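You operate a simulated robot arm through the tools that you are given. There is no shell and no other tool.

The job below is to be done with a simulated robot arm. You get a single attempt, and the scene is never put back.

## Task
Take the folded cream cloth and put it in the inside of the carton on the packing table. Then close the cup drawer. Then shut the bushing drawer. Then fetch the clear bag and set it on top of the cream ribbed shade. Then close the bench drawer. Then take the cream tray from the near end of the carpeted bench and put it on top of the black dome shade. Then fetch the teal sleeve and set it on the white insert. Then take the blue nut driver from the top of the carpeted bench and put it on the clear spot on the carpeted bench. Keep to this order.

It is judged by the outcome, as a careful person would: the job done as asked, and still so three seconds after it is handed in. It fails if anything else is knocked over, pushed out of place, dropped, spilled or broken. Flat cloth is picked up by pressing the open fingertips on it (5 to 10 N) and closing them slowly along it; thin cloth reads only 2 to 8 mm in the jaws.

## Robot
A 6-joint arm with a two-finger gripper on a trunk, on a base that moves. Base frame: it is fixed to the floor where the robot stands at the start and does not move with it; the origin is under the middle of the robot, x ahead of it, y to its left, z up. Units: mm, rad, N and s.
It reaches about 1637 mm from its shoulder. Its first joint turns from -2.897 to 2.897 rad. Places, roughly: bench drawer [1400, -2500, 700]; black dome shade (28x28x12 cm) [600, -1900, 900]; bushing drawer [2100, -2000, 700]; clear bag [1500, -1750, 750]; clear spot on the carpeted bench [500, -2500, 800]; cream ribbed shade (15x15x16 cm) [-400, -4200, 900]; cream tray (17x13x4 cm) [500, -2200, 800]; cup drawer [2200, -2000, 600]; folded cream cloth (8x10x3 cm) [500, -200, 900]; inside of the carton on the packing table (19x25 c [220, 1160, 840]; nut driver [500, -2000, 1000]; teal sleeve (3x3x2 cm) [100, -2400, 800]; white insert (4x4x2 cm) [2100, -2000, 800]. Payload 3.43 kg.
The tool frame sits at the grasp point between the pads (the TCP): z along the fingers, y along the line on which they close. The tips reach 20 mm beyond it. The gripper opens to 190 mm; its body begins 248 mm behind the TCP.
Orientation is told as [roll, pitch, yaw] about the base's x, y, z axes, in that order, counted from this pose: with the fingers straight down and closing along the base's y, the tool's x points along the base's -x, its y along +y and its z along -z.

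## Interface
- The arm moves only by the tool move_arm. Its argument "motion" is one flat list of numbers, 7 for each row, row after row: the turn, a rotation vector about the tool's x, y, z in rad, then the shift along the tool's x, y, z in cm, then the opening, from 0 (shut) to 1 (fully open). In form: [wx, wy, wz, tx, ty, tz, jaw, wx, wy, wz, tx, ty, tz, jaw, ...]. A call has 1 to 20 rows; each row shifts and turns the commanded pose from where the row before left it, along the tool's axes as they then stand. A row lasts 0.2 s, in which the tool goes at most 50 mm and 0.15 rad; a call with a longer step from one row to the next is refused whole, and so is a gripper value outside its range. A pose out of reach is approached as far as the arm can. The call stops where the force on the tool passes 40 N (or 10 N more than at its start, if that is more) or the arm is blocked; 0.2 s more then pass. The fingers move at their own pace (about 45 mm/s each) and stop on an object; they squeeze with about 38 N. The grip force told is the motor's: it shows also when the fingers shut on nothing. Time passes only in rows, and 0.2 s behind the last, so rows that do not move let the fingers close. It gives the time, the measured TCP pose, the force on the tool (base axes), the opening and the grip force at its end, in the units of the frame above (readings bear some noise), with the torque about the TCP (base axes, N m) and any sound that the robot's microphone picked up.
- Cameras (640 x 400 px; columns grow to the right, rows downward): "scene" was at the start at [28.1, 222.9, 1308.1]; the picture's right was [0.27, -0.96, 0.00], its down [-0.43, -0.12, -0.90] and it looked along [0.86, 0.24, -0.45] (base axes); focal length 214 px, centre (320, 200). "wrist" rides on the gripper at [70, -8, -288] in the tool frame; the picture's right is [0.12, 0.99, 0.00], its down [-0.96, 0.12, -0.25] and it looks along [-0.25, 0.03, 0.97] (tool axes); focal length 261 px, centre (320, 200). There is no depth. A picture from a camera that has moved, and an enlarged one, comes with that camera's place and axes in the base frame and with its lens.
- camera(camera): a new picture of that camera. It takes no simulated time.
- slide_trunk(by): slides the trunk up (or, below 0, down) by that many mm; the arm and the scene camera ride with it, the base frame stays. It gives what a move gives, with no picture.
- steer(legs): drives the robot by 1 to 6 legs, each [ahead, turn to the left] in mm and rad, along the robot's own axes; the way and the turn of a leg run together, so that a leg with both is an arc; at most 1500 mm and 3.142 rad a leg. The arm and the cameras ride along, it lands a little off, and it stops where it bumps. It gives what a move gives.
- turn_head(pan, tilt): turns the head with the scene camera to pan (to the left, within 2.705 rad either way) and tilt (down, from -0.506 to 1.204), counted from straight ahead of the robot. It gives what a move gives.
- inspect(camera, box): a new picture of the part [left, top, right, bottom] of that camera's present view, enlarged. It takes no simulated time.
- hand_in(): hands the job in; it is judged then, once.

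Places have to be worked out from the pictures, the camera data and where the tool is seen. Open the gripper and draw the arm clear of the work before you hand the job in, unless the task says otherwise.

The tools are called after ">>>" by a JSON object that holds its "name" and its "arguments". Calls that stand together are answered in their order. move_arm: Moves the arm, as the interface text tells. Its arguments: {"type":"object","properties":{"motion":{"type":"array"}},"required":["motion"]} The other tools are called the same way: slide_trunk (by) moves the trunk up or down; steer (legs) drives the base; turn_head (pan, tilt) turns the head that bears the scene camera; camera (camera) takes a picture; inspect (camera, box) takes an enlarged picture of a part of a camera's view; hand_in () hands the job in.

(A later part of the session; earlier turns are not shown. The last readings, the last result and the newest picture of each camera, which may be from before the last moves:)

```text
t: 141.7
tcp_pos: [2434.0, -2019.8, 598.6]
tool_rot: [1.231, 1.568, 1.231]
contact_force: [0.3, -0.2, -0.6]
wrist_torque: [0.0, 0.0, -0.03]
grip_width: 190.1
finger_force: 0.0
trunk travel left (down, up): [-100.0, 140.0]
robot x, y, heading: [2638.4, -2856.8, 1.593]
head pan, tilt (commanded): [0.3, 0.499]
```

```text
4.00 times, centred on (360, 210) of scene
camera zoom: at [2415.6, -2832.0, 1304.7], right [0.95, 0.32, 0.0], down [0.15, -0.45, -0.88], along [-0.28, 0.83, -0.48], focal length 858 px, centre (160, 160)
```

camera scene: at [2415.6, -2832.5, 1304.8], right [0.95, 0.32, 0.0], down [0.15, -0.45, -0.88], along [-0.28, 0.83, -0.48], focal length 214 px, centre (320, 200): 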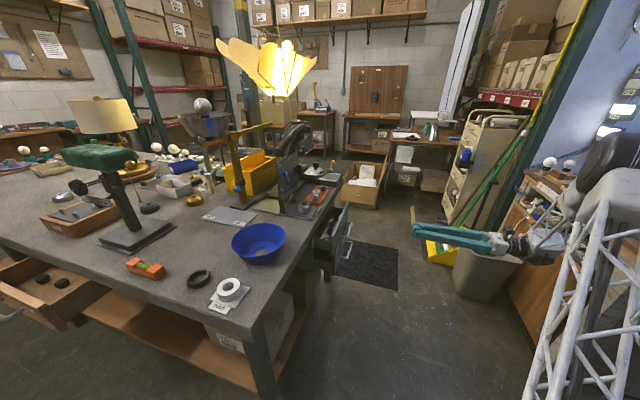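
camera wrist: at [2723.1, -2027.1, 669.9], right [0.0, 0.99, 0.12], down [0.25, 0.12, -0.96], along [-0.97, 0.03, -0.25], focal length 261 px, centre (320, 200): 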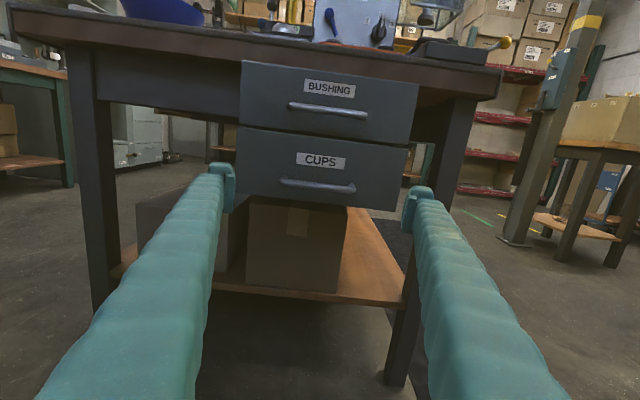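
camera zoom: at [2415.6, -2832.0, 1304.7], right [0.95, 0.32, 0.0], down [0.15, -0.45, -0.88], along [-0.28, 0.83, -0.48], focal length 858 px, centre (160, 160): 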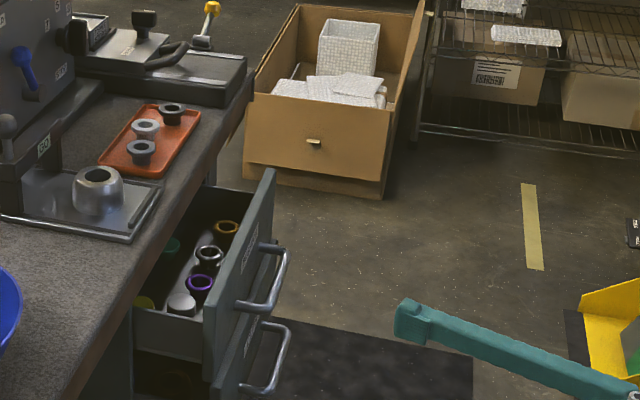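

Aligned: CUPS panel y -2170…-1871, z 546…660, fingers will press either side of the handle. I advance and push it gently.

>>> {"name": "move_arm", "arguments": {"motion": [0, 0, 0, 0, 0, 4.5, 1, 0, 0, 0, 0, 0, 4.5, 1, 0, 0, 0, 0, 0, 4, 1, 0, 0, 0, 0, 0, 1, 1, 0, 0, 0, 0, 0, 1, 1, 0, 0, 0, 0, 0, 1, 1, 0, 0, 0, 0, 0, 1, 1, 0, 0, 0, 0, 0, 1, 1, 0, 0, 0, 0, 0, 1, 1, 0, 0, 0, 0, 0, 1, 1, 0, 0, 0, 0, 0, 1, 1]}}

>>> {"name": "camera", "arguments": {"camera": "wrist"}}

>>> {"name": "inspect", "arguments": {"camera": "scene", "box": [280, 160, 440, 260]}}

```text
t: 144.1
tcp_pos: [2222.9, -2020.4, 599.3]
tool_rot: [1.117, 1.567, 1.119]
contact_force: [0.7, 0.3, 0.3]
wrist_torque: [0.0, 0.0, 0.04]
grip_width: 190.0
finger_force: 0.1
trunk travel left (down, up): [-100.0, 140.0]
robot x, y, heading: [2638.3, -2852.9, 1.585]
head pan, tilt (commanded): [0.3, 0.499]
```

```text
taken
camera wrist: at [2512.3, -2028.2, 669.2], right [0.0, 0.99, 0.12], down [0.25, 0.12, -0.96], along [-0.97, 0.03, -0.25], focal length 261 px, centre (320, 200)
```

wrist: 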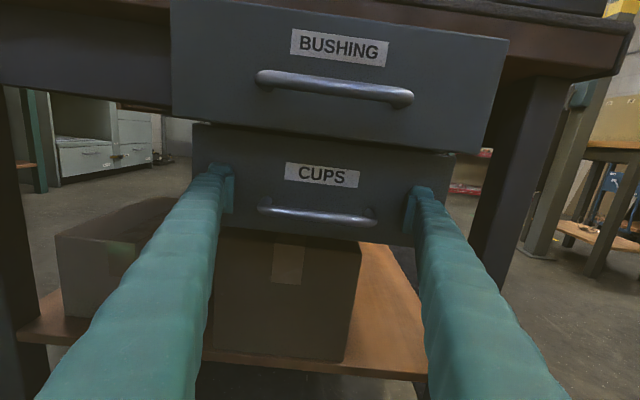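

```text
4.00 times, centred on (360, 210) of scene
camera zoom: at [2415.5, -2832.0, 1304.7], right [0.95, 0.32, 0.0], down [0.15, -0.45, -0.88], along [-0.28, 0.83, -0.48], focal length 858 px, centre (160, 160)
```

zoom: 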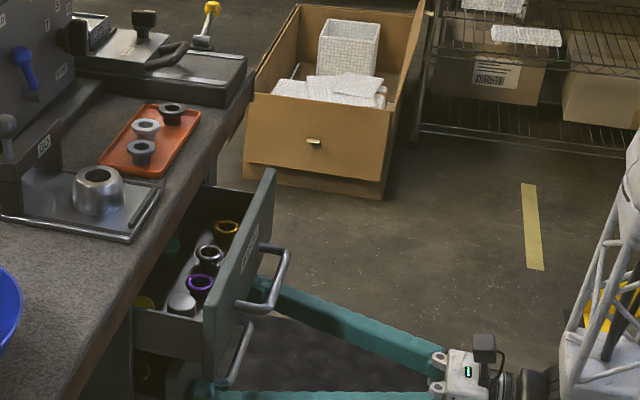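

The cup drawer moves in smoothly. I keep pushing slowly until it seats.

>>> {"name": "move_arm", "arguments": {"motion": [0, 0, 0, 0, 0, 1, 1, 0, 0, 0, 0, 0, 1, 1, 0, 0, 0, 0, 0, 1, 1, 0, 0, 0, 0, 0, 1, 1, 0, 0, 0, 0, 0, 1, 1, 0, 0, 0, 0, 0, 1, 1, 0, 0, 0, 0, 0, 1, 1, 0, 0, 0, 0, 0, 1, 1]}}

>>> {"name": "camera", "arguments": {"camera": "wrist"}}

```text
t: 145.2
tcp_pos: [2186.9, -2020.3, 597.6]
tool_rot: [1.08, 1.57, 1.08]
contact_force: [12.2, -2.1, 2.5]
wrist_torque: [-0.38, 0.01, 1.34]
grip_width: 190.0
finger_force: 0.0
trunk travel left (down, up): [-100.0, 140.0]
robot x, y, heading: [2643.8, -2850.7, 1.587]
head pan, tilt (commanded): [0.3, 0.499]
stopped in row 5: the force on the tool passed its limit at 60 N (the readings are from after the stop); the commanded pose is now the measured one
```

```text
taken
camera wrist: at [2475.3, -2028.6, 668.6], right [0.0, 0.99, 0.12], down [0.25, 0.12, -0.96], along [-0.97, 0.03, -0.25], focal length 261 px, centre (320, 200)
```

wrist: 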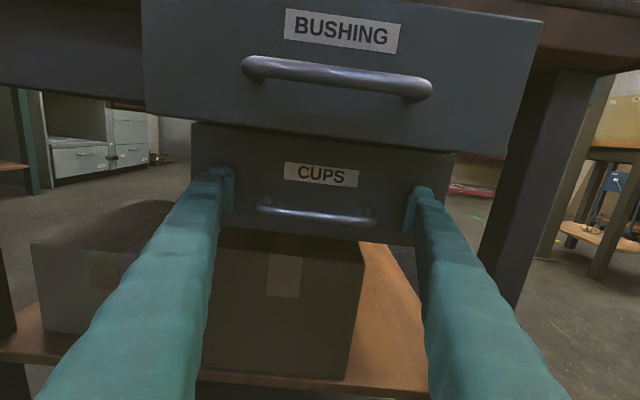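

It stopped with a sharp force at panel face x≈2167. I check from the scene camera whether it is fully home.

>>> {"name": "inspect", "arguments": {"camera": "scene", "box": [270, 180, 400, 260]}}

>>> {"name": "inspect", "arguments": {"camera": "wrist", "box": [140, 60, 500, 285]}}

```text
4.92 times, centred on (335, 220) of scene
camera zoom: at [2416.0, -2830.8, 1304.8], right [0.95, 0.31, 0.0], down [0.15, -0.46, -0.88], along [-0.27, 0.83, -0.48], focal length 1056 px, centre (246, 102)
```

zoom: 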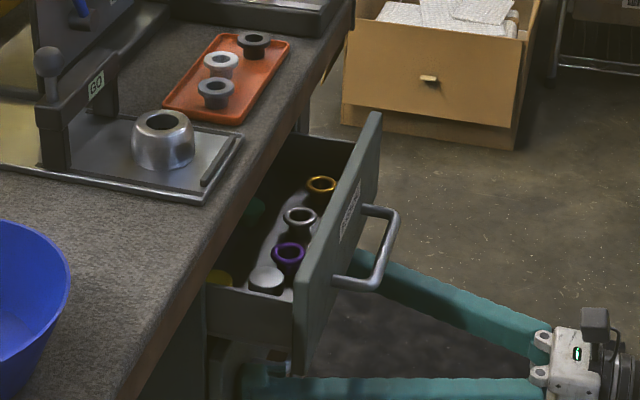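

```text
1.78 times, centred on (320, 172) of wrist
camera zoom: at [2475.3, -2028.6, 668.6], right [0.0, 0.99, 0.12], down [0.25, 0.12, -0.96], along [-0.97, 0.03, -0.25], focal length 463 px, centre (320, 249)
```

zoom: 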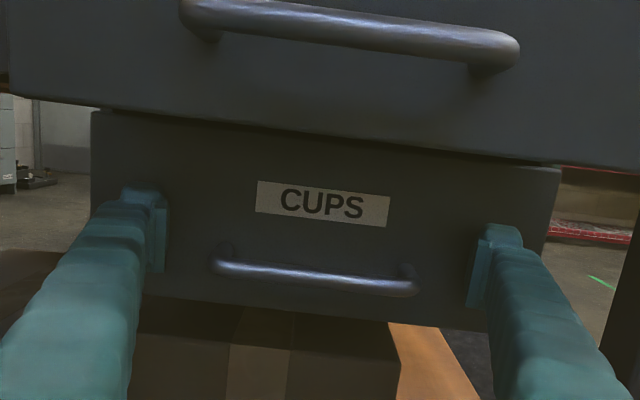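

The panel face computes to x≈2170, about flush under the bench edge (x≈2185). I press once more slowly to confirm it is on its stop.

>>> {"name": "move_arm", "arguments": {"motion": [0, 0, 0, 0, 0, 0.3, 1, 0, 0, 0, 0, 0, 0.3, 1, 0, 0, 0, 0, 0, 0.3, 1, 0, 0, 0, 0, 0, 0.3, 1, 0, 0, 0, 0, 0, 0.3, 1, 0, 0, 0, 0, 0, 0.3, 1]}}

```text
t: 145.7
tcp_pos: [2185.1, -2018.7, 597.1]
tool_rot: [1.015, 1.57, 1.012]
contact_force: [16.8, -1.7, 3.8]
wrist_torque: [-0.51, 0.03, 1.78]
grip_width: 190.1
finger_force: 0.0
trunk travel left (down, up): [-100.0, 140.0]
robot x, y, heading: [2642.2, -2848.8, 1.577]
head pan, tilt (commanded): [0.3, 0.499]
stopped in row 2: the force on the tool passed its limit at 45 N (the readings are from after the stop); the commanded pose is now the measured one
```

The drawer is on its stop. I back straight out, rise to z≈712 for the bushing drawer, keeping the jaws wide.

>>> {"name": "move_arm", "arguments": {"motion": [0, 0, 0, 0, 0, -1, 1, 0, 0, 0, 0, 0, -4, 1, 0, 0, 0, 0, 0, -4.5, 1, 0, 0, 0, 0, 0, -4.5, 1, 0, 0, 0, 0, 0, -4.5, 1, 0, 0, 0, 0, 0, -2, 1, 0, 0, 0, 3.8, 0, 0, 1, 0, 0, 0, 3.8, 0, 0, 1, 0, 0, 0, 3.9, 0, 0, 1]}}

>>> {"name": "camera", "arguments": {"camera": "wrist"}}

>>> {"name": "inspect", "arguments": {"camera": "scene", "box": [270, 180, 400, 260]}}

```text
t: 147.7
tcp_pos: [2391.2, -2019.5, 712.1]
tool_rot: [0.411, 1.57, 0.409]
contact_force: [0.9, 1.1, -0.2]
wrist_torque: [0.0, 0.2, 0.03]
grip_width: 190.3
finger_force: 0.0
trunk travel left (down, up): [-100.0, 140.0]
robot x, y, heading: [2642.4, -2853.8, 1.582]
head pan, tilt (commanded): [0.3, 0.499]
```

```text
taken
camera wrist: at [2680.6, -2029.4, 782.8], right [0.0, 0.99, 0.12], down [0.25, 0.12, -0.96], along [-0.97, 0.03, -0.25], focal length 261 px, centre (320, 200)
```

wrist: 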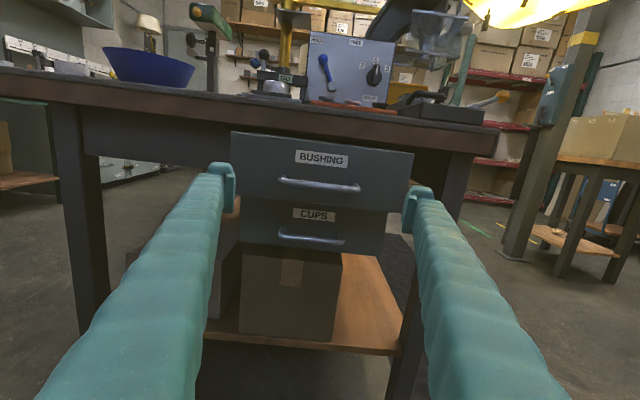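

```text
4.92 times, centred on (335, 220) of scene
camera zoom: at [2416.0, -2829.6, 1304.6], right [0.95, 0.31, 0.0], down [0.15, -0.46, -0.88], along [-0.27, 0.84, -0.48], focal length 1056 px, centre (246, 102)
```

zoom: 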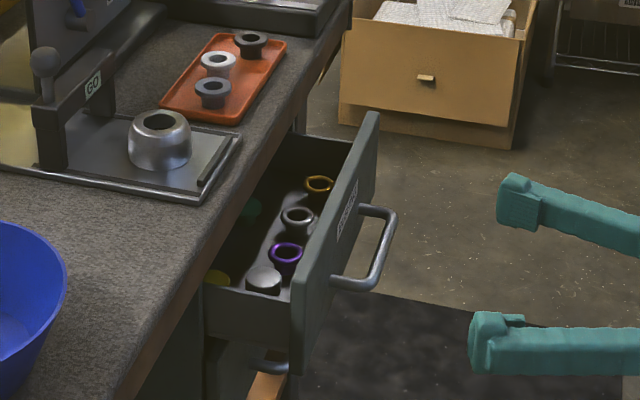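

Now the same push on the bushing drawer.

>>> {"name": "move_arm", "arguments": {"motion": [0, 0, 0, 0, 0, 4, 1, 0, 0, 0, 0, 0, 4, 1, 0, 0, 0, 0, 0, 3.5, 1, 0, 0, 0, 0, 0, 1, 1, 0, 0, 0, 0, 0, 1, 1, 0, 0, 0, 0, 0, 1, 1, 0, 0, 0, 0, 0, 1, 1, 0, 0, 0, 0, 0, 1, 1, 0, 0, 0, 0, 0, 1, 1, 0, 0, 0, 0, 0, 1, 1, 0, 0, 0, 0, 0, 1, 1, 0, 0, 0, 0, 0, 1, 1, 0, 0, 0, 0, 0, 1, 1]}}

>>> {"name": "camera", "arguments": {"camera": "wrist"}}

>>> {"name": "inspect", "arguments": {"camera": "scene", "box": [270, 180, 400, 260]}}

```text
t: 150.4
tcp_pos: [2186.1, -2020.8, 711.7]
tool_rot: [0.606, 1.566, 0.604]
contact_force: [15.9, -3.9, 3.0]
wrist_torque: [-0.4, 0.05, 1.71]
grip_width: 190.1
finger_force: 0.1
trunk travel left (down, up): [-100.0, 140.0]
robot x, y, heading: [2638.0, -2855.6, 1.577]
head pan, tilt (commanded): [0.3, 0.499]
stopped in row 13: the force on the tool passed its limit at 59 N (the readings are from after the stop); the commanded pose is now the measured one
```

```text
taken
camera wrist: at [2475.5, -2029.2, 782.8], right [0.0, 0.99, 0.12], down [0.25, 0.12, -0.96], along [-0.97, 0.03, -0.25], focal length 261 px, centre (320, 200)
```

wrist: 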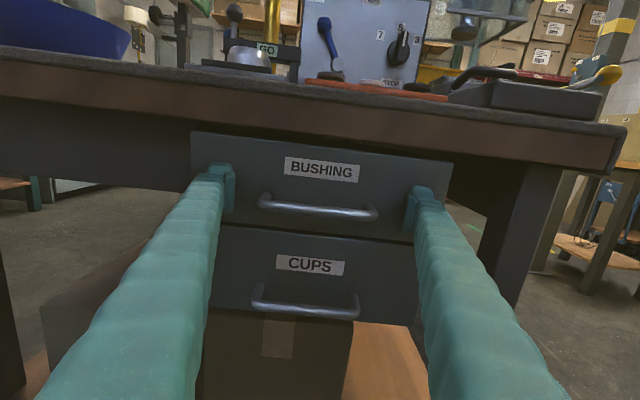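

```text
4.92 times, centred on (335, 220) of scene
camera zoom: at [2416.4, -2829.0, 1304.9], right [0.95, 0.3, 0.0], down [0.14, -0.46, -0.88], along [-0.26, 0.84, -0.48], focal length 1056 px, centre (246, 102)
```

zoom: 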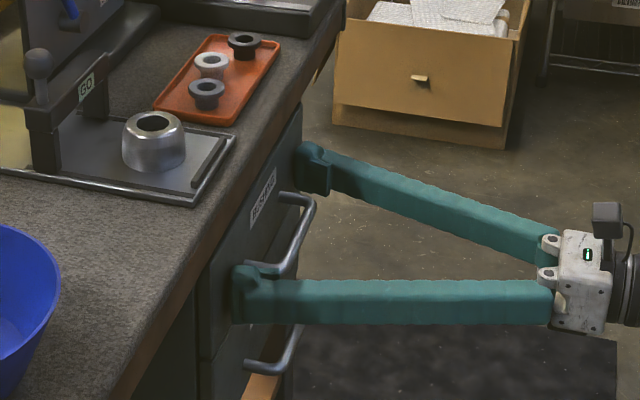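

Both drawers are now flush and closed. I back the gripper away from the drawer and look for the clear bag near (1450, -1780).

>>> {"name": "move_arm", "arguments": {"motion": [0, 0, 0, 0, 0, -1, 1, 0, 0, 0, 0, 0, -4, 1, 0, 0, 0, 0, 0, -4.5, 1, 0, 0, 0, 0, 0, -4.5, 1, 0, 0, 0, 0, 0, -4.5, 1, 0, 0, 0, 0, 0, -4.5, 1]}}

>>> {"name": "turn_head", "arguments": {"pan": 0.75, "tilt": 0.45}}

>>> {"name": "camera", "arguments": {"camera": "scene"}}

>>> {"name": "inspect", "arguments": {"camera": "scene", "box": [200, 120, 440, 270]}}

```text
t: 151.8
tcp_pos: [2417.4, -2019.7, 712.3]
tool_rot: [0.461, 1.566, 0.457]
contact_force: [-1.1, 0.2, -0.5]
wrist_torque: [-0.04, 0.01, 0.0]
grip_width: 190.0
finger_force: 0.0
trunk travel left (down, up): [-100.0, 140.0]
robot x, y, heading: [2641.6, -2852.3, 1.58]
head pan, tilt (commanded): [0.3, 0.499]
```

```text
t: 152.7
tcp_pos: [2417.2, -2019.0, 713.4]
tool_rot: [0.566, 1.568, 0.561]
contact_force: [-0.4, 0.7, 0.2]
wrist_torque: [0.01, 0.03, 0.0]
grip_width: 189.9
finger_force: 0.0
trunk travel left (down, up): [-100.0, 140.0]
robot x, y, heading: [2639.1, -2855.0, 1.579]
head pan, tilt (commanded): [0.75, 0.45]
```

```text
taken
camera scene: at [2380.5, -2849.2, 1309.2], right [0.73, 0.69, 0.0], down [0.3, -0.32, -0.9], along [-0.62, 0.65, -0.44], focal length 214 px, centre (320, 200)
```

scene: 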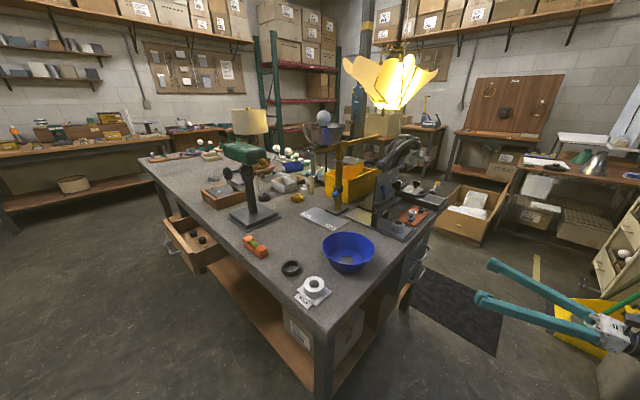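

```text
2.67 times, centred on (320, 195) of scene
camera zoom: at [2380.5, -2849.2, 1309.2], right [0.73, 0.69, 0.0], down [0.3, -0.32, -0.9], along [-0.62, 0.65, -0.44], focal length 572 px, centre (320, 213)
```

zoom: 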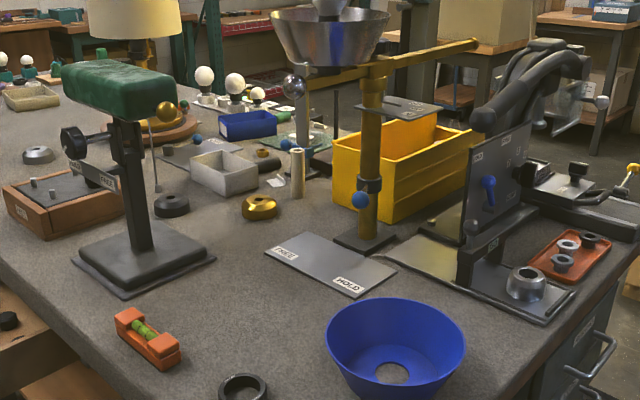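

The flat greenish-clear item beside the blue "C21" bin near (1370, -1830) looks like the clear bag; I need to see it from the front aisle. First I raise and stow the arm, turning the tool back down.

>>> {"name": "move_arm", "arguments": {"motion": [0, 0, 0, 3.64, -2.6, -1.7, 1, 0, 0, 0, 3.64, -2.6, -1.7, 1, 0, 0, 0, 3.64, -2.6, -1.7, 1, 0, 0, 0, 3.64, -2.6, -1.7, 1, 0, 0, 0, 3.64, -2.6, -1.7, 1, 0, 0, 0, 3.64, -2.6, -1.7, 1, 0, 0, 0, 3.64, -2.6, -1.7, 1, 0, 0, 0, 3.64, -2.6, -1.7, 1, 0, 0, 0, 3.64, -2.6, -1.7, 1, 0, 0, 0, 3.64, -2.6, -1.7, 1, 0, 0, 0, 3.64, -2.6, -1.7, 1, 0, 0, 0, 3.64, -2.6, -1.7, 1]}}

>>> {"name": "move_arm", "arguments": {"motion": [0, -0.1428, 0, 0, 0, 0, 0.6, 0, -0.1428, 0, 0, 0, 0, 0.6, 0, -0.1428, 0, 0, 0, 0, 0.6, 0, -0.1428, 0, 0, 0, 0, 0.6, 0, -0.1428, 0, 0, 0, 0, 0.6, 0, -0.1428, 0, 0, 0, 0, 0.6, 0, -0.1428, 0, 0, 0, 0, 0.6, 0, -0.1428, 0, 0, 0, 0, 0.6, 0, -0.1428, 0, 0, 0, 0, 0.6, 0, -0.1428, 0, 0, 0, 0, 0.6, 0, -0.1428, 0, 0, 0, 0, 0.6]}}

>>> {"name": "move_arm", "arguments": {"motion": [0, 0, -0.1428, 0, 0, 0, 0.6, 0, 0, -0.1428, 0, 0, 0, 0.6, 0, 0, -0.1428, 0, 0, 0, 0.6, 0, 0, -0.1428, 0, 0, 0, 0.6, 0, 0, -0.1428, 0, 0, 0, 0.6, 0, 0, -0.1428, 0, 0, 0, 0.6, 0, 0, -0.1428, 0, 0, 0, 0.6, 0, 0, -0.1428, 0, 0, 0, 0.6, 0, 0, -0.1428, 0, 0, 0, 0.6, 0, 0, -0.1428, 0, 0, 0, 0.6, 0, 0, -0.1428, 0, 0, 0, 0.6]}}

>>> {"name": "camera", "arguments": {"camera": "scene"}}

```text
t: 155.3
tcp_pos: [2573.6, -2305.3, 1105.9]
tool_rot: [0.104, 1.563, 0.092]
contact_force: [-0.6, 1.0, -0.2]
wrist_torque: [-0.01, 0.06, 0.04]
grip_width: 190.3
finger_force: 0.0
out of reach, approached as far as the arm can: row 11, 12
trunk travel left (down, up): [-100.0, 140.0]
robot x, y, heading: [2640.4, -2854.6, 1.574]
head pan, tilt (commanded): [0.75, 0.45]
```

```text
t: 157.7
tcp_pos: [2571.3, -2306.7, 1108.0]
tool_rot: [0.003, -0.003, -0.006]
contact_force: [0.1, 0.9, 0.0]
wrist_torque: [0.02, 0.1, 0.0]
grip_width: 114.0
finger_force: 0.0
trunk travel left (down, up): [-100.0, 140.0]
robot x, y, heading: [2640.7, -2851.9, 1.574]
head pan, tilt (commanded): [0.75, 0.45]
```

```text
t: 160.1
tcp_pos: [2572.1, -2307.8, 1106.1]
tool_rot: [0.0, -0.001, 1.57]
contact_force: [-0.5, 1.0, 0.0]
wrist_torque: [-0.01, 0.02, -0.03]
grip_width: 114.1
finger_force: 0.1
trunk travel left (down, up): [-100.0, 140.0]
robot x, y, heading: [2639.2, -2848.0, 1.575]
head pan, tilt (commanded): [0.75, 0.45]
```

```text
taken
camera scene: at [2380.3, -2849.4, 1309.2], right [0.73, 0.69, 0.0], down [0.3, -0.32, -0.9], along [-0.62, 0.65, -0.44], focal length 214 px, centre (320, 200)
```

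scene: 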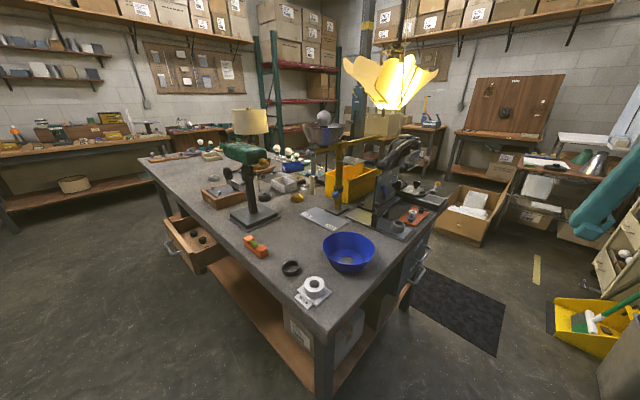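

The arm is stowed ahead of the robot. I back up, turn left to face -x and return along the back aisle.

>>> {"name": "steer", "arguments": {"legs": [[-350, 0], [0, 1.567]]}}

>>> {"name": "steer", "arguments": {"legs": [[1500, 0]]}}

```text
t: 166.4
tcp_pos: [2097.2, -3264.1, 1105.9]
tool_rot: [-0.002, -0.001, 3.128]
contact_force: [0.6, 0.8, -0.6]
wrist_torque: [0.02, -0.01, 0.0]
grip_width: 114.1
finger_force: 0.1
trunk travel left (down, up): [-100.0, 140.0]
robot x, y, heading: [2645.0, -3201.5, 3.137]
head pan, tilt (commanded): [0.75, 0.45]
```

```text
t: 173.8
tcp_pos: [599.1, -3248.1, 1104.9]
tool_rot: [-0.001, -0.003, 3.116]
contact_force: [0.0, 0.7, 0.4]
wrist_torque: [-0.01, 0.0, 0.0]
grip_width: 114.0
finger_force: 0.1
trunk travel left (down, up): [-100.0, 140.0]
robot x, y, heading: [1143.2, -3188.4, 3.127]
head pan, tilt (commanded): [0.75, 0.45]
```

Tracking well. I continue to the near end and up to the front aisle.

>>> {"name": "steer", "arguments": {"legs": [[1500, 0.01], [190, 0], [0, -1.571]]}}

>>> {"name": "steer", "arguments": {"legs": [[1500, 0], [450, 0]]}}

```text
t: 186.5
tcp_pos: [-602.3, -2626.3, 1105.1]
tool_rot: [-0.001, -0.002, 1.534]
contact_force: [0.5, 0.9, 0.1]
wrist_torque: [-0.01, 0.01, -0.01]
grip_width: 114.2
finger_force: 0.1
trunk travel left (down, up): [-100.0, 140.0]
robot x, y, heading: [-552.9, -3173.7, 1.546]
head pan, tilt (commanded): [0.75, 0.45]
```

```text
t: 196.2
tcp_pos: [-566.6, -677.8, 1105.7]
tool_rot: [-0.001, -0.002, 1.545]
contact_force: [0.7, -0.1, 0.6]
wrist_torque: [0.0, 0.01, -0.03]
grip_width: 114.3
finger_force: 0.1
trunk travel left (down, up): [-100.0, 140.0]
robot x, y, heading: [-510.1, -1223.0, 1.559]
head pan, tilt (commanded): [0.75, 0.45]
```

Now turn right to face +x and move into the front aisle, stopping well short of the hanging lamp.

>>> {"name": "steer", "arguments": {"legs": [[0, -1.559], [1100, 0]]}}

>>> {"name": "turn_head", "arguments": {"pan": -0.5, "tilt": 0.5}}

>>> {"name": "camera", "arguments": {"camera": "scene"}}

>>> {"name": "camera", "arguments": {"camera": "wrist"}}

```text
t: 205.8
tcp_pos: [1131.8, -1180.5, 1106.3]
tool_rot: [-0.002, -0.002, -0.024]
contact_force: [0.1, -0.6, 0.1]
wrist_torque: [-0.03, 0.02, -0.02]
grip_width: 114.0
finger_force: 0.0
trunk travel left (down, up): [-100.0, 140.0]
robot x, y, heading: [585.4, -1242.9, -0.01]
head pan, tilt (commanded): [0.75, 0.45]
```

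```text
t: 207.3
tcp_pos: [1132.6, -1180.2, 1105.5]
tool_rot: [-0.001, -0.002, -0.024]
contact_force: [-0.4, -0.3, 1.3]
wrist_torque: [0.02, -0.01, -0.01]
grip_width: 114.2
finger_force: 0.1
trunk travel left (down, up): [-100.0, 140.0]
robot x, y, heading: [584.9, -1237.6, -0.01]
head pan, tilt (commanded): [-0.499, 0.499]
```

```text
taken
camera scene: at [606.3, -1084.8, 1304.7], right [-0.49, -0.87, 0.0], down [-0.42, 0.23, -0.88], along [0.77, -0.43, -0.48], focal length 214 px, centre (320, 200)
```

scene: 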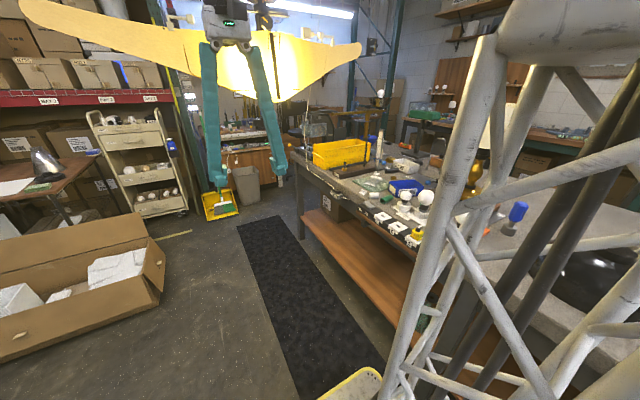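

```text
taken
camera wrist: at [1062.5, -1185.6, 1393.4], right [-0.09, 1.0, 0.0], down [0.96, 0.09, 0.25], along [0.25, 0.02, -0.97], focal length 261 px, centre (320, 200)
```

wrist: 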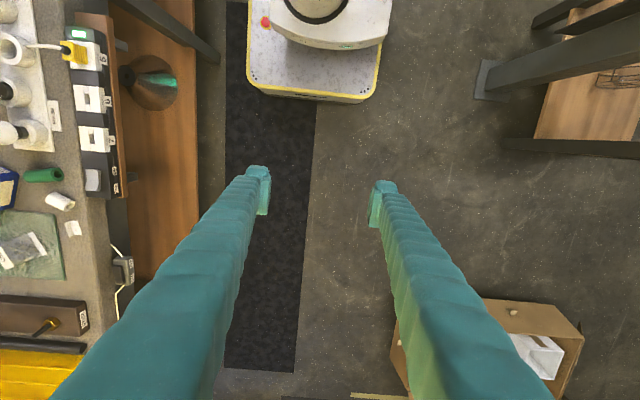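

The wrist view shows the clear greenish bag with a labelled item inside at about (1384, -1850). I enlarge both views.

>>> {"name": "inspect", "arguments": {"camera": "wrist", "box": [0, 150, 160, 300]}}

>>> {"name": "inspect", "arguments": {"camera": "scene", "box": [290, 130, 450, 230]}}

```text
2.67 times, centred on (80, 225) of wrist
camera zoom: at [1062.5, -1185.6, 1393.4], right [-0.09, 1.0, 0.0], down [0.96, 0.09, 0.25], along [0.25, 0.02, -0.97], focal length 695 px, centre (960, 133)
```

zoom: 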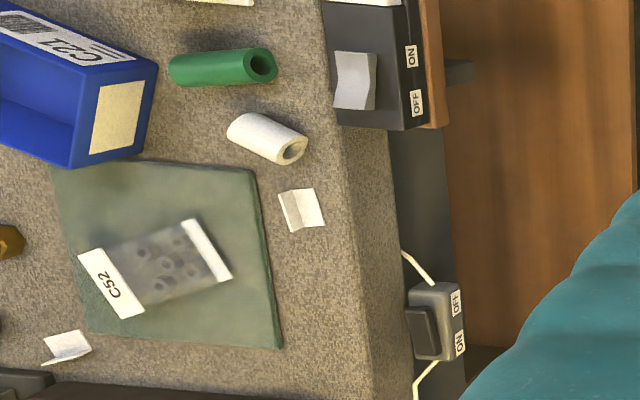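

```text
4.00 times, centred on (370, 180) of scene
camera zoom: at [606.3, -1084.8, 1304.7], right [-0.49, -0.87, 0.0], down [-0.42, 0.23, -0.88], along [0.77, -0.43, -0.48], focal length 858 px, centre (120, 280)
```

zoom: 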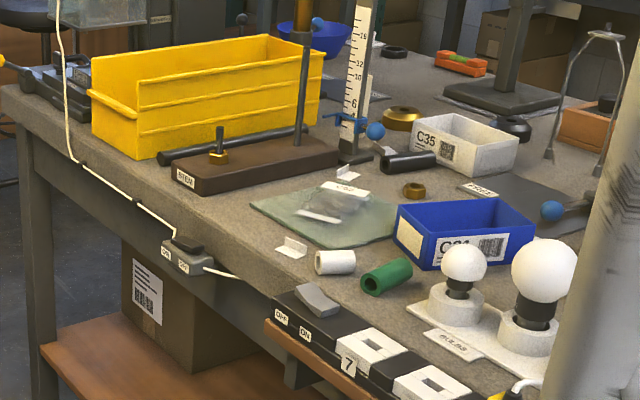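

The target is the small clear bag labelled C52 (with dark beads), about (1389, -1860), lying on a thin green mat, its long axis ~25° off the y axis. I swing the arm to the right over the bench edge, then turn the tool to line up with the bag's width.

>>> {"name": "move_arm", "arguments": {"motion": [0, 0, 0, 0, -4.4, 0, 0.6, 0, 0, 0, 0, -4.4, 0, 0.6, 0, 0, 0, 0, -4.4, 0, 0.6, 0, 0, 0, 0, -4.4, 0, 0.6, 0, 0, 0, 0, -4.4, 0, 0.6, 0, 0, 0, 0, -4.4, 0, 0.6, 0, 0, 0, 0, -4.4, 0, 0.6, 0, 0, 0, 0, -4.4, 0, 0.6, 0, 0, 0, 0, -4.4, 0, 0.6, 0, 0, 0, 0, -4.4, 0, 0.6]}}

>>> {"name": "steer", "arguments": {"legs": [[200, 0]]}}

>>> {"name": "camera", "arguments": {"camera": "wrist"}}

>>> {"name": "camera", "arguments": {"camera": "scene"}}

```text
t: 209.5
tcp_pos: [1121.2, -1619.4, 1107.3]
tool_rot: [-0.004, -0.003, -0.025]
contact_force: [-0.2, 1.2, 0.9]
wrist_torque: [-0.17, -0.08, 0.01]
grip_width: 114.0
finger_force: 0.0
trunk travel left (down, up): [-100.0, 140.0]
robot x, y, heading: [586.4, -1238.2, -0.014]
head pan, tilt (commanded): [-0.499, 0.499]
```

```text
t: 211.1
tcp_pos: [1323.0, -1622.5, 1107.0]
tool_rot: [-0.002, -0.001, -0.024]
contact_force: [-0.3, 0.9, -0.5]
wrist_torque: [-0.06, -0.02, -0.03]
grip_width: 113.9
finger_force: 0.0
trunk travel left (down, up): [-100.0, 140.0]
robot x, y, heading: [785.8, -1241.1, -0.012]
head pan, tilt (commanded): [-0.499, 0.499]
```

```text
taken
camera wrist: at [1253.1, -1628.1, 1394.7], right [-0.09, 1.0, 0.0], down [0.96, 0.09, 0.25], along [0.25, 0.02, -0.97], focal length 261 px, centre (320, 200)
```

wrist: 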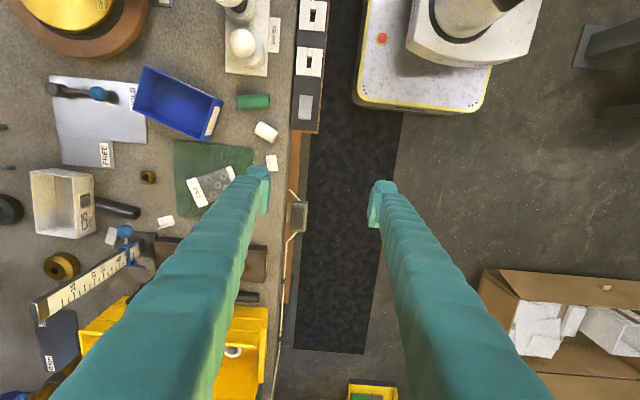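

```text
taken
camera scene: at [808.1, -1087.5, 1304.7], right [-0.49, -0.87, 0.0], down [-0.42, 0.23, -0.88], along [0.77, -0.43, -0.48], focal length 214 px, centre (320, 200)
```

scene: 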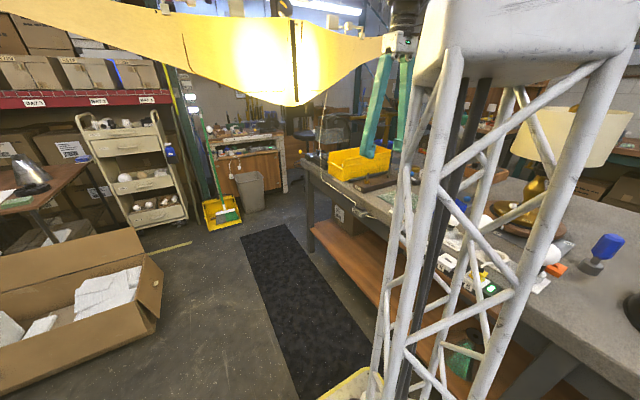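

Closer now. I enlarge the wrist view around the bag.

>>> {"name": "inspect", "arguments": {"camera": "wrist", "box": [130, 120, 290, 220]}}

```text
4.00 times, centred on (210, 170) of wrist
camera zoom: at [1253.1, -1628.1, 1394.7], right [-0.09, 1.0, 0.0], down [0.96, 0.09, 0.25], along [0.25, 0.02, -0.97], focal length 1043 px, centre (760, 320)
```

zoom: 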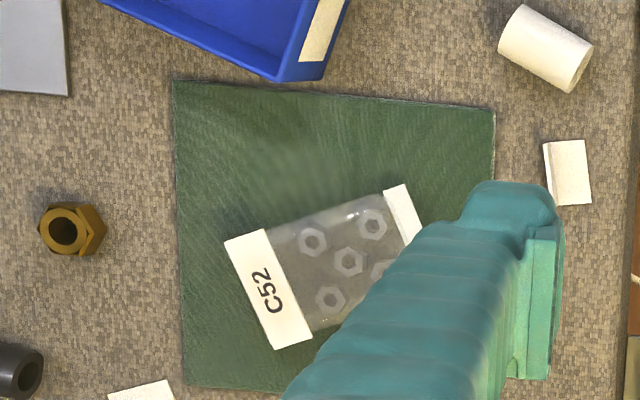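

The bag measures about 106×66 mm, centre (1389, -1850), width direction 23° from x. I move above it and rotate the tool to close across the width.

>>> {"name": "move_arm", "arguments": {"motion": [0, 0, 0, -1.19, -3.77, 1.7, 0.55, 0, 0, 0, -1.19, -3.77, 1.7, 0.55, 0, 0, 0, -1.19, -3.77, 1.7, 0.55, 0, 0, 0, -1.19, -3.77, 1.7, 0.55, 0, 0, 0, -1.19, -3.77, 1.7, 0.55, 0, 0, 0, -1.19, -3.77, 1.7, 0.55, 0, 0, 0.1433, 0, 0, 0, 0.55, 0, 0, 0.1433, 0, 0, 0, 0.55, 0, 0, 0.1433, 0, 0, 0, 0.55, 0, 0, 0.1433, 0, 0, 0, 0.55, 0, 0, 0.1433, 0, 0, 0, 0.55, 0, 0, 0.1433, 0, 0, 0, 0.55, 0, 0, 0.1433, 0, 0, 0, 0.55, 0, 0, 0.1433, 0, 0, 0, 0.55]}}

>>> {"name": "camera", "arguments": {"camera": "wrist"}}

>>> {"name": "camera", "arguments": {"camera": "scene"}}

```text
t: 214.1
tcp_pos: [1388.9, -1851.1, 1004.3]
tool_rot: [0.001, 0.0, -1.173]
contact_force: [-0.7, 0.0, 0.1]
wrist_torque: [0.03, 0.02, 0.01]
grip_width: 104.5
finger_force: 0.0
trunk travel left (down, up): [-100.0, 140.0]
robot x, y, heading: [787.0, -1239.7, -0.009]
head pan, tilt (commanded): [-0.499, 0.499]
```

```text
taken
camera wrist: at [1354.5, -1788.2, 1293.0], right [0.87, 0.49, 0.0], down [0.48, -0.84, 0.25], along [0.12, -0.22, -0.97], focal length 261 px, centre (320, 200)
```

wrist: 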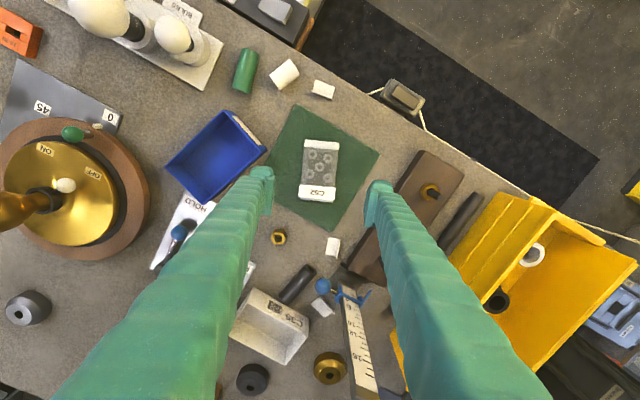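

```text
taken
camera scene: at [808.1, -1087.8, 1304.7], right [-0.49, -0.87, 0.0], down [-0.42, 0.23, -0.88], along [0.77, -0.43, -0.48], focal length 214 px, centre (320, 200)
```

scene: 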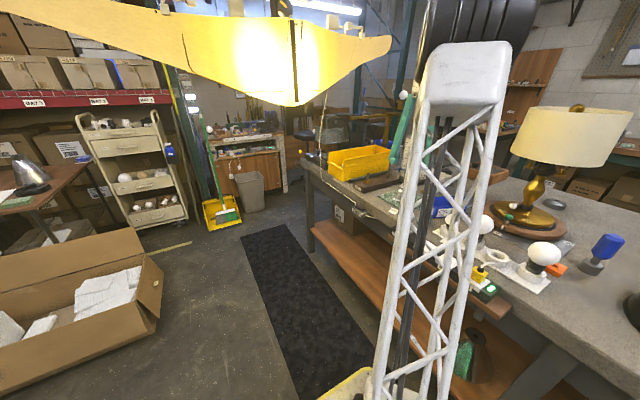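

The bag sits centred between the fingers and square to them. I lower to TCP z≈860 with the opening at 95 mm.

>>> {"name": "move_arm", "arguments": {"motion": [0, 0, 0, 0.6, -0.3, 0, 0.5, 0, 0, 0, 0, 0, 4.8, 0.5, 0, 0, 0, 0, 0, 4.8, 0.5, 0, 0, 0, 0, 0, 4.6, 0.5, 0, 0, 0, 0, 0, 0, 0.5]}}

>>> {"name": "camera", "arguments": {"camera": "wrist"}}

>>> {"name": "inspect", "arguments": {"camera": "wrist", "box": [220, 110, 420, 235]}}

```text
t: 215.3
tcp_pos: [1383.1, -1845.8, 861.6]
tool_rot: [0.0, -0.001, -1.172]
contact_force: [0.6, -0.2, 0.5]
wrist_torque: [0.04, 0.05, 0.01]
grip_width: 95.1
finger_force: 0.1
trunk travel left (down, up): [-100.0, 140.0]
robot x, y, heading: [787.5, -1239.3, -0.012]
head pan, tilt (commanded): [-0.499, 0.499]
```

```text
taken
camera wrist: at [1349.1, -1783.6, 1149.7], right [0.87, 0.5, 0.0], down [0.48, -0.84, 0.25], along [0.12, -0.22, -0.97], focal length 261 px, centre (320, 200)
```

wrist: 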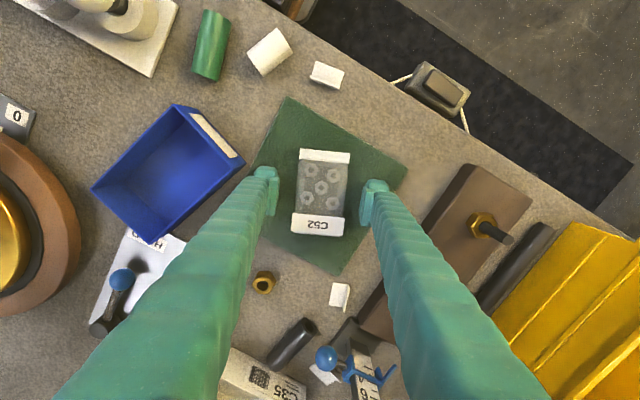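

```text
3.20 times, centred on (320, 172) of wrist
camera zoom: at [1349.1, -1783.6, 1149.7], right [0.87, 0.5, 0.0], down [0.48, -0.84, 0.25], along [0.12, -0.22, -0.97], focal length 834 px, centre (320, 288)
```

zoom: 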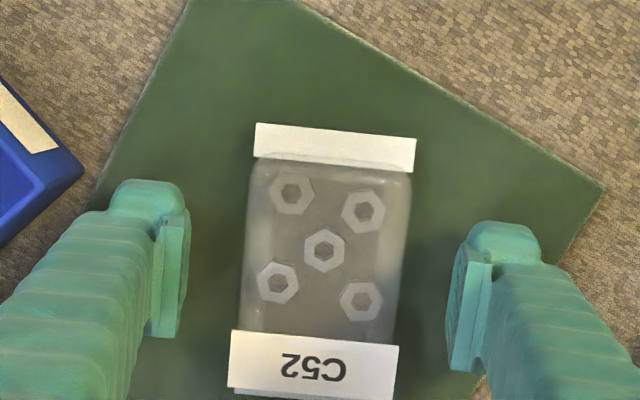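

The fingers straddle the bag well. I lower further in small steps to find the mat.

>>> {"name": "move_arm", "arguments": {"motion": [0, 0, 0, 0, 0, 0.8, 0.5, 0, 0, 0, 0, 0, 0.6, 0.5, 0, 0, 0, 0, 0, 0.3, 0.5, 0, 0, 0, 0, 0, 0, 0.5]}}

```text
t: 216.0
tcp_pos: [1384.5, -1845.1, 852.5]
tool_rot: [0.002, -0.009, -1.171]
contact_force: [-5.2, 8.1, 20.7]
wrist_torque: [-0.07, 0.98, -0.47]
grip_width: 95.2
finger_force: 0.3
trunk travel left (down, up): [-100.0, 140.0]
robot x, y, heading: [786.6, -1238.7, -0.016]
head pan, tilt (commanded): [-0.499, 0.499]
stopped in row 3: the force on the tool passed its limit at 46 N (the readings are from after the stop); the commanded pose is now the measured one
```

Tips touched the mat at TCP≈853 (mat top ≈833). I lift 2 mm and close onto the bag.

>>> {"name": "move_arm", "arguments": {"motion": [0, 0, 0, 0, 0, -0.2, 0.45, 0, 0, 0, 0, 0, 0, 0.38, 0, 0, 0, 0, 0, 0, 0.32, 0, 0, 0, 0, 0, 0, 0.26, 0, 0, 0, 0, 0, 0, 0.2, 0, 0, 0, 0, 0, 0, 0.2]}}

>>> {"name": "inspect", "arguments": {"camera": "wrist", "box": [220, 110, 420, 235]}}

```text
t: 217.4
tcp_pos: [1385.8, -1845.5, 855.0]
tool_rot: [0.004, -0.011, -1.169]
contact_force: [-1.3, -0.1, 31.4]
wrist_torque: [-0.05, 0.75, 0.46]
grip_width: 59.0
finger_force: 36.5
trunk travel left (down, up): [-100.0, 140.0]
robot x, y, heading: [785.6, -1240.0, -0.014]
head pan, tilt (commanded): [-0.499, 0.499]
```

```text
3.20 times, centred on (320, 172) of wrist
camera zoom: at [1350.1, -1780.9, 1142.5], right [0.87, 0.5, 0.0], down [0.48, -0.84, 0.26], along [0.13, -0.22, -0.97], focal length 834 px, centre (320, 288)
```

zoom: 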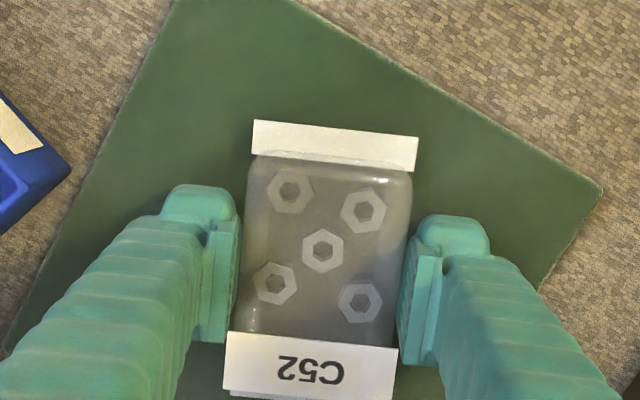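

The bag is gripped at 59 mm. I lift it gently and check.

>>> {"name": "move_arm", "arguments": {"motion": [0, 0, 0, 0, 0, -1, 0.2, 0, 0, 0, 0, 0, -2, 0.2, 0, 0, 0, 0, 0, -4, 0.2, 0, 0, 0, 0, 0, -4.5, 0.2, 0, 0, 0, 0, 0, -4.5, 0.2, 0, 0, 0, 0, 0, -4.5, 0.2, 0, 0, 0, 0, 0, -4.5, 0.2]}}

>>> {"name": "camera", "arguments": {"camera": "wrist"}}

```text
t: 219.0
tcp_pos: [1384.8, -1845.6, 1104.4]
tool_rot: [0.002, -0.007, -1.171]
contact_force: [0.5, -0.3, -1.1]
wrist_torque: [0.01, 0.02, 0.01]
grip_width: 58.6
finger_force: 38.0
trunk travel left (down, up): [-100.0, 140.0]
robot x, y, heading: [785.7, -1237.7, -0.013]
head pan, tilt (commanded): [-0.499, 0.499]
```

```text
taken
camera wrist: at [1348.9, -1782.4, 1391.2], right [0.87, 0.5, 0.0], down [0.48, -0.84, 0.26], along [0.13, -0.22, -0.97], focal length 261 px, centre (320, 200)
```

wrist: 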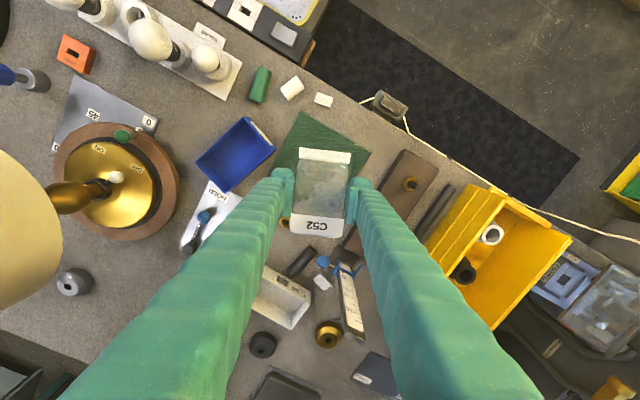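

The bag is held level. I turn the tool back and retract the arm off the bench toward the front of the robot.

>>> {"name": "move_arm", "arguments": {"motion": [0, 0, -0.1433, 0, 0, 0, 0.2, 0, 0, -0.1433, 0, 0, 0, 0.2, 0, 0, -0.1433, 0, 0, 0, 0.2, 0, 0, -0.1433, 0, 0, 0, 0.2, 0, 0, -0.1433, 0, 0, 0, 0.2, 0, 0, -0.1433, 0, 0, 0, 0.2, 0, 0, -0.1433, 0, 0, 0, 0.2, 0, 0, -0.1433, 0, 0, 0, 0.2, 0, 0, 0, 1.5, 4.5, 0, 0.2, 0, 0, 0, 1.5, 4.5, 0, 0.2, 0, 0, 0, 1.5, 4.5, 0, 0.2, 0, 0, 0, 1.5, 4.5, 0, 0.2, 0, 0, 0, 1.5, 4.5, 0, 0.2, 0, 0, 0, 1.5, 4.5, 0, 0.2, 0, 0, 0, 1.5, 4.5, 0, 0.2, 0, 0, 0, 1.5, 4.5, 0, 0.2, 0, 0, 0, 1.5, 4.5, 0, 0.2, 0, 0, 0, 1.5, 4.5, 0, 0.2, 0, 0, 0, 1.5, 4.5, 0, 0.2, 0, 0, 0, 1.5, 4.5, 0, 0.2]}}

>>> {"name": "camera", "arguments": {"camera": "wrist"}}

```text
t: 223.2
tcp_pos: [1215.9, -1299.1, 1100.7]
tool_rot: [-0.007, -0.004, -0.026]
contact_force: [1.6, -0.1, -0.9]
wrist_torque: [0.08, 0.05, 0.02]
grip_width: 58.7
finger_force: 37.8
trunk travel left (down, up): [-100.0, 140.0]
robot x, y, heading: [786.5, -1239.5, -0.015]
head pan, tilt (commanded): [-0.499, 0.499]
```

```text
taken
camera wrist: at [1145.9, -1304.1, 1386.9], right [-0.09, 1.0, -0.01], down [0.96, 0.09, 0.25], along [0.25, 0.02, -0.97], focal length 261 px, centre (320, 200)
```

wrist: 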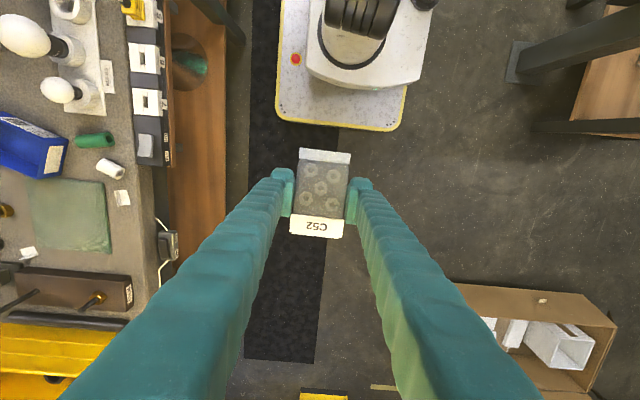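

The bag rides securely. I back out of the aisle and drive around to the cabinet with the cream ribbed shade.

>>> {"name": "steer", "arguments": {"legs": [[-1286, 0], [0, -1.556]]}}

>>> {"name": "steer", "arguments": {"legs": [[1500, 0], [500, 0]]}}

>>> {"name": "turn_head", "arguments": {"pan": 0.1, "tilt": 0.4}}

>>> {"name": "camera", "arguments": {"camera": "scene"}}

>>> {"name": "camera", "arguments": {"camera": "wrist"}}

```text
t: 233.7
tcp_pos: [-561.7, -1658.7, 1098.5]
tool_rot: [-0.008, -0.004, -1.59]
contact_force: [-0.6, 0.6, -1.8]
wrist_torque: [0.0, 0.01, 0.02]
grip_width: 58.6
finger_force: 38.1
trunk travel left (down, up): [-100.0, 140.0]
robot x, y, heading: [-504.9, -1227.6, -1.579]
head pan, tilt (commanded): [-0.499, 0.499]
```

```text
t: 243.7
tcp_pos: [-581.2, -3662.4, 1099.4]
tool_rot: [-0.007, -0.007, -1.595]
contact_force: [0.2, 0.3, -0.4]
wrist_torque: [0.01, 0.01, -0.01]
grip_width: 58.2
finger_force: 38.1
trunk travel left (down, up): [-100.0, 140.0]
robot x, y, heading: [-522.6, -3232.3, -1.58]
head pan, tilt (commanded): [-0.499, 0.499]
```

```text
t: 244.7
tcp_pos: [-581.7, -3663.2, 1098.9]
tool_rot: [-0.007, -0.005, -1.593]
contact_force: [-0.2, -0.5, -0.8]
wrist_torque: [-0.01, 0.05, 0.0]
grip_width: 58.3
finger_force: 37.9
trunk travel left (down, up): [-100.0, 140.0]
robot x, y, heading: [-520.1, -3236.8, -1.579]
head pan, tilt (commanded): [0.099, 0.4]
```

```text
taken
camera scene: at [-315.8, -3268.3, 1313.8], right [-1.0, -0.09, 0.0], down [-0.03, 0.39, -0.92], along [0.08, -0.92, -0.39], focal length 214 px, centre (320, 200)
```

scene: 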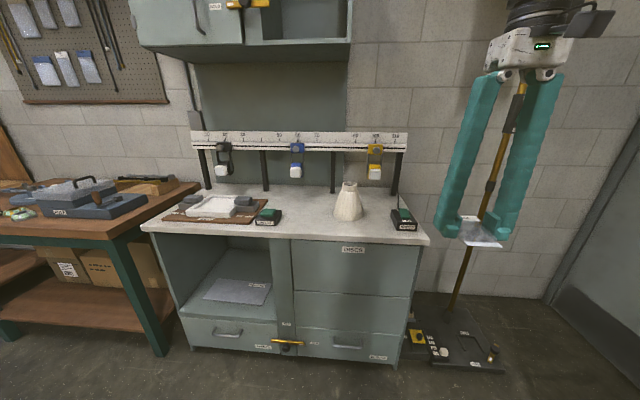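

```text
taken
camera wrist: at [-584.3, -3590.4, 1387.2], right [1.0, 0.1, -0.01], down [0.1, -0.96, 0.25], along [0.02, -0.25, -0.97], focal length 261 px, centre (320, 200)
```

wrist: 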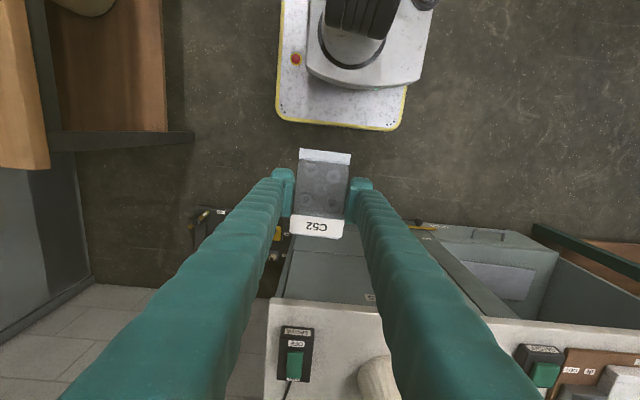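

The cream ribbed shade stands on the grey cabinet in front of a measuring rail. I enlarge it.

>>> {"name": "inspect", "arguments": {"camera": "scene", "box": [240, 120, 440, 245]}}

>>> {"name": "inspect", "arguments": {"camera": "wrist", "box": [260, 300, 460, 400]}}

```text
3.20 times, centred on (340, 182) of scene
camera zoom: at [-315.8, -3268.3, 1313.8], right [-1.0, -0.09, 0.0], down [-0.03, 0.39, -0.92], along [0.08, -0.92, -0.39], focal length 686 px, centre (256, 256)
```

zoom: 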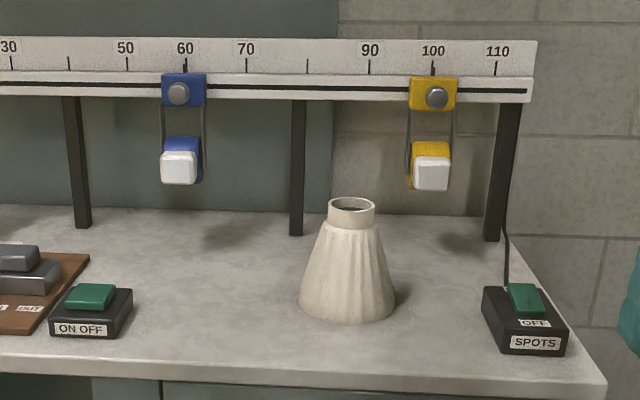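

```text
3.20 times, centred on (360, 350) of wrist
camera zoom: at [-584.3, -3590.4, 1387.2], right [1.0, 0.1, -0.01], down [0.1, -0.96, 0.25], along [0.02, -0.25, -0.97], focal length 834 px, centre (192, -280)
```

zoom: 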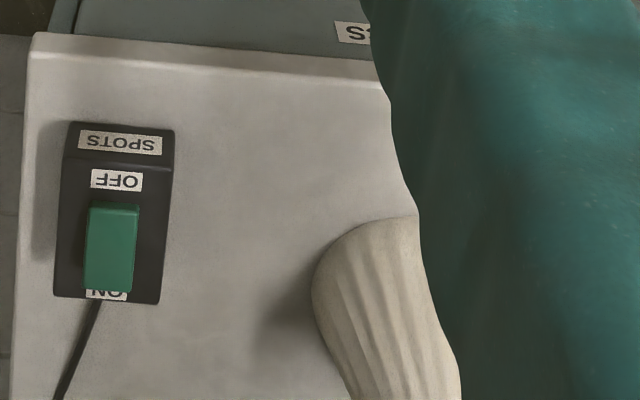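

The shade is a truncated cone with an open ring top (~75 mm), at roughly (-370, -4165), top z≈1013. I drive 200 mm closer and shift the tool so the wrist camera can see it.

>>> {"name": "steer", "arguments": {"legs": [[200, 0]]}}

>>> {"name": "move_arm", "arguments": {"motion": [0, 0, 0, 0, 4, -1.5, 0.2, 0, 0, 0, 0, 4, -1.5, 0.2, 0, 0, 0, 0, 4, -1, 0.2, 0, 0, 0, 0, 4, -1, 0.2, 0, 0, 0, 0, 4, 0, 0.2]}}

>>> {"name": "camera", "arguments": {"camera": "wrist"}}

>>> {"name": "camera", "arguments": {"camera": "scene"}}

```text
t: 246.3
tcp_pos: [-582.6, -3864.2, 1100.9]
tool_rot: [-0.007, -0.005, -1.593]
contact_force: [-0.6, -0.5, -1.2]
wrist_torque: [0.01, -0.01, -0.01]
grip_width: 58.8
finger_force: 38.2
trunk travel left (down, up): [-100.0, 140.0]
robot x, y, heading: [-523.2, -3438.4, -1.581]
head pan, tilt (commanded): [0.099, 0.4]
```

```text
t: 247.5
tcp_pos: [-381.7, -3869.2, 1148.2]
tool_rot: [-0.007, -0.005, -1.59]
contact_force: [-0.7, 0.2, -0.9]
wrist_torque: [-0.01, -0.06, 0.02]
grip_width: 58.3
finger_force: 37.9
trunk travel left (down, up): [-100.0, 140.0]
robot x, y, heading: [-523.7, -3432.6, -1.577]
head pan, tilt (commanded): [0.099, 0.4]
```

```text
taken
camera wrist: at [-385.4, -3796.3, 1436.0], right [1.0, 0.1, -0.01], down [0.1, -0.96, 0.25], along [0.02, -0.25, -0.97], focal length 261 px, centre (320, 200)
```

wrist: 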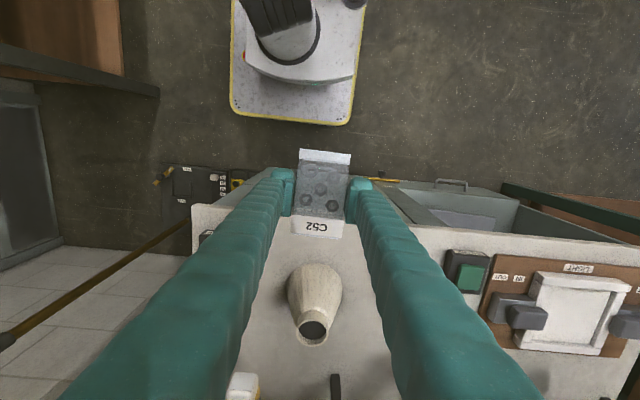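

```text
taken
camera scene: at [-317.9, -3470.3, 1313.8], right [-1.0, -0.09, 0.0], down [-0.03, 0.39, -0.92], along [0.08, -0.92, -0.39], focal length 214 px, centre (320, 200)
```

scene: 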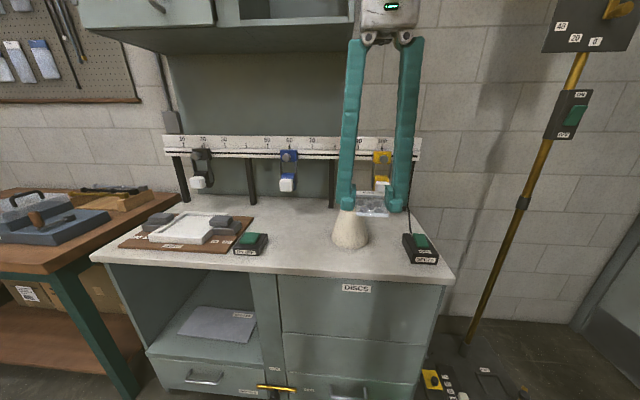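

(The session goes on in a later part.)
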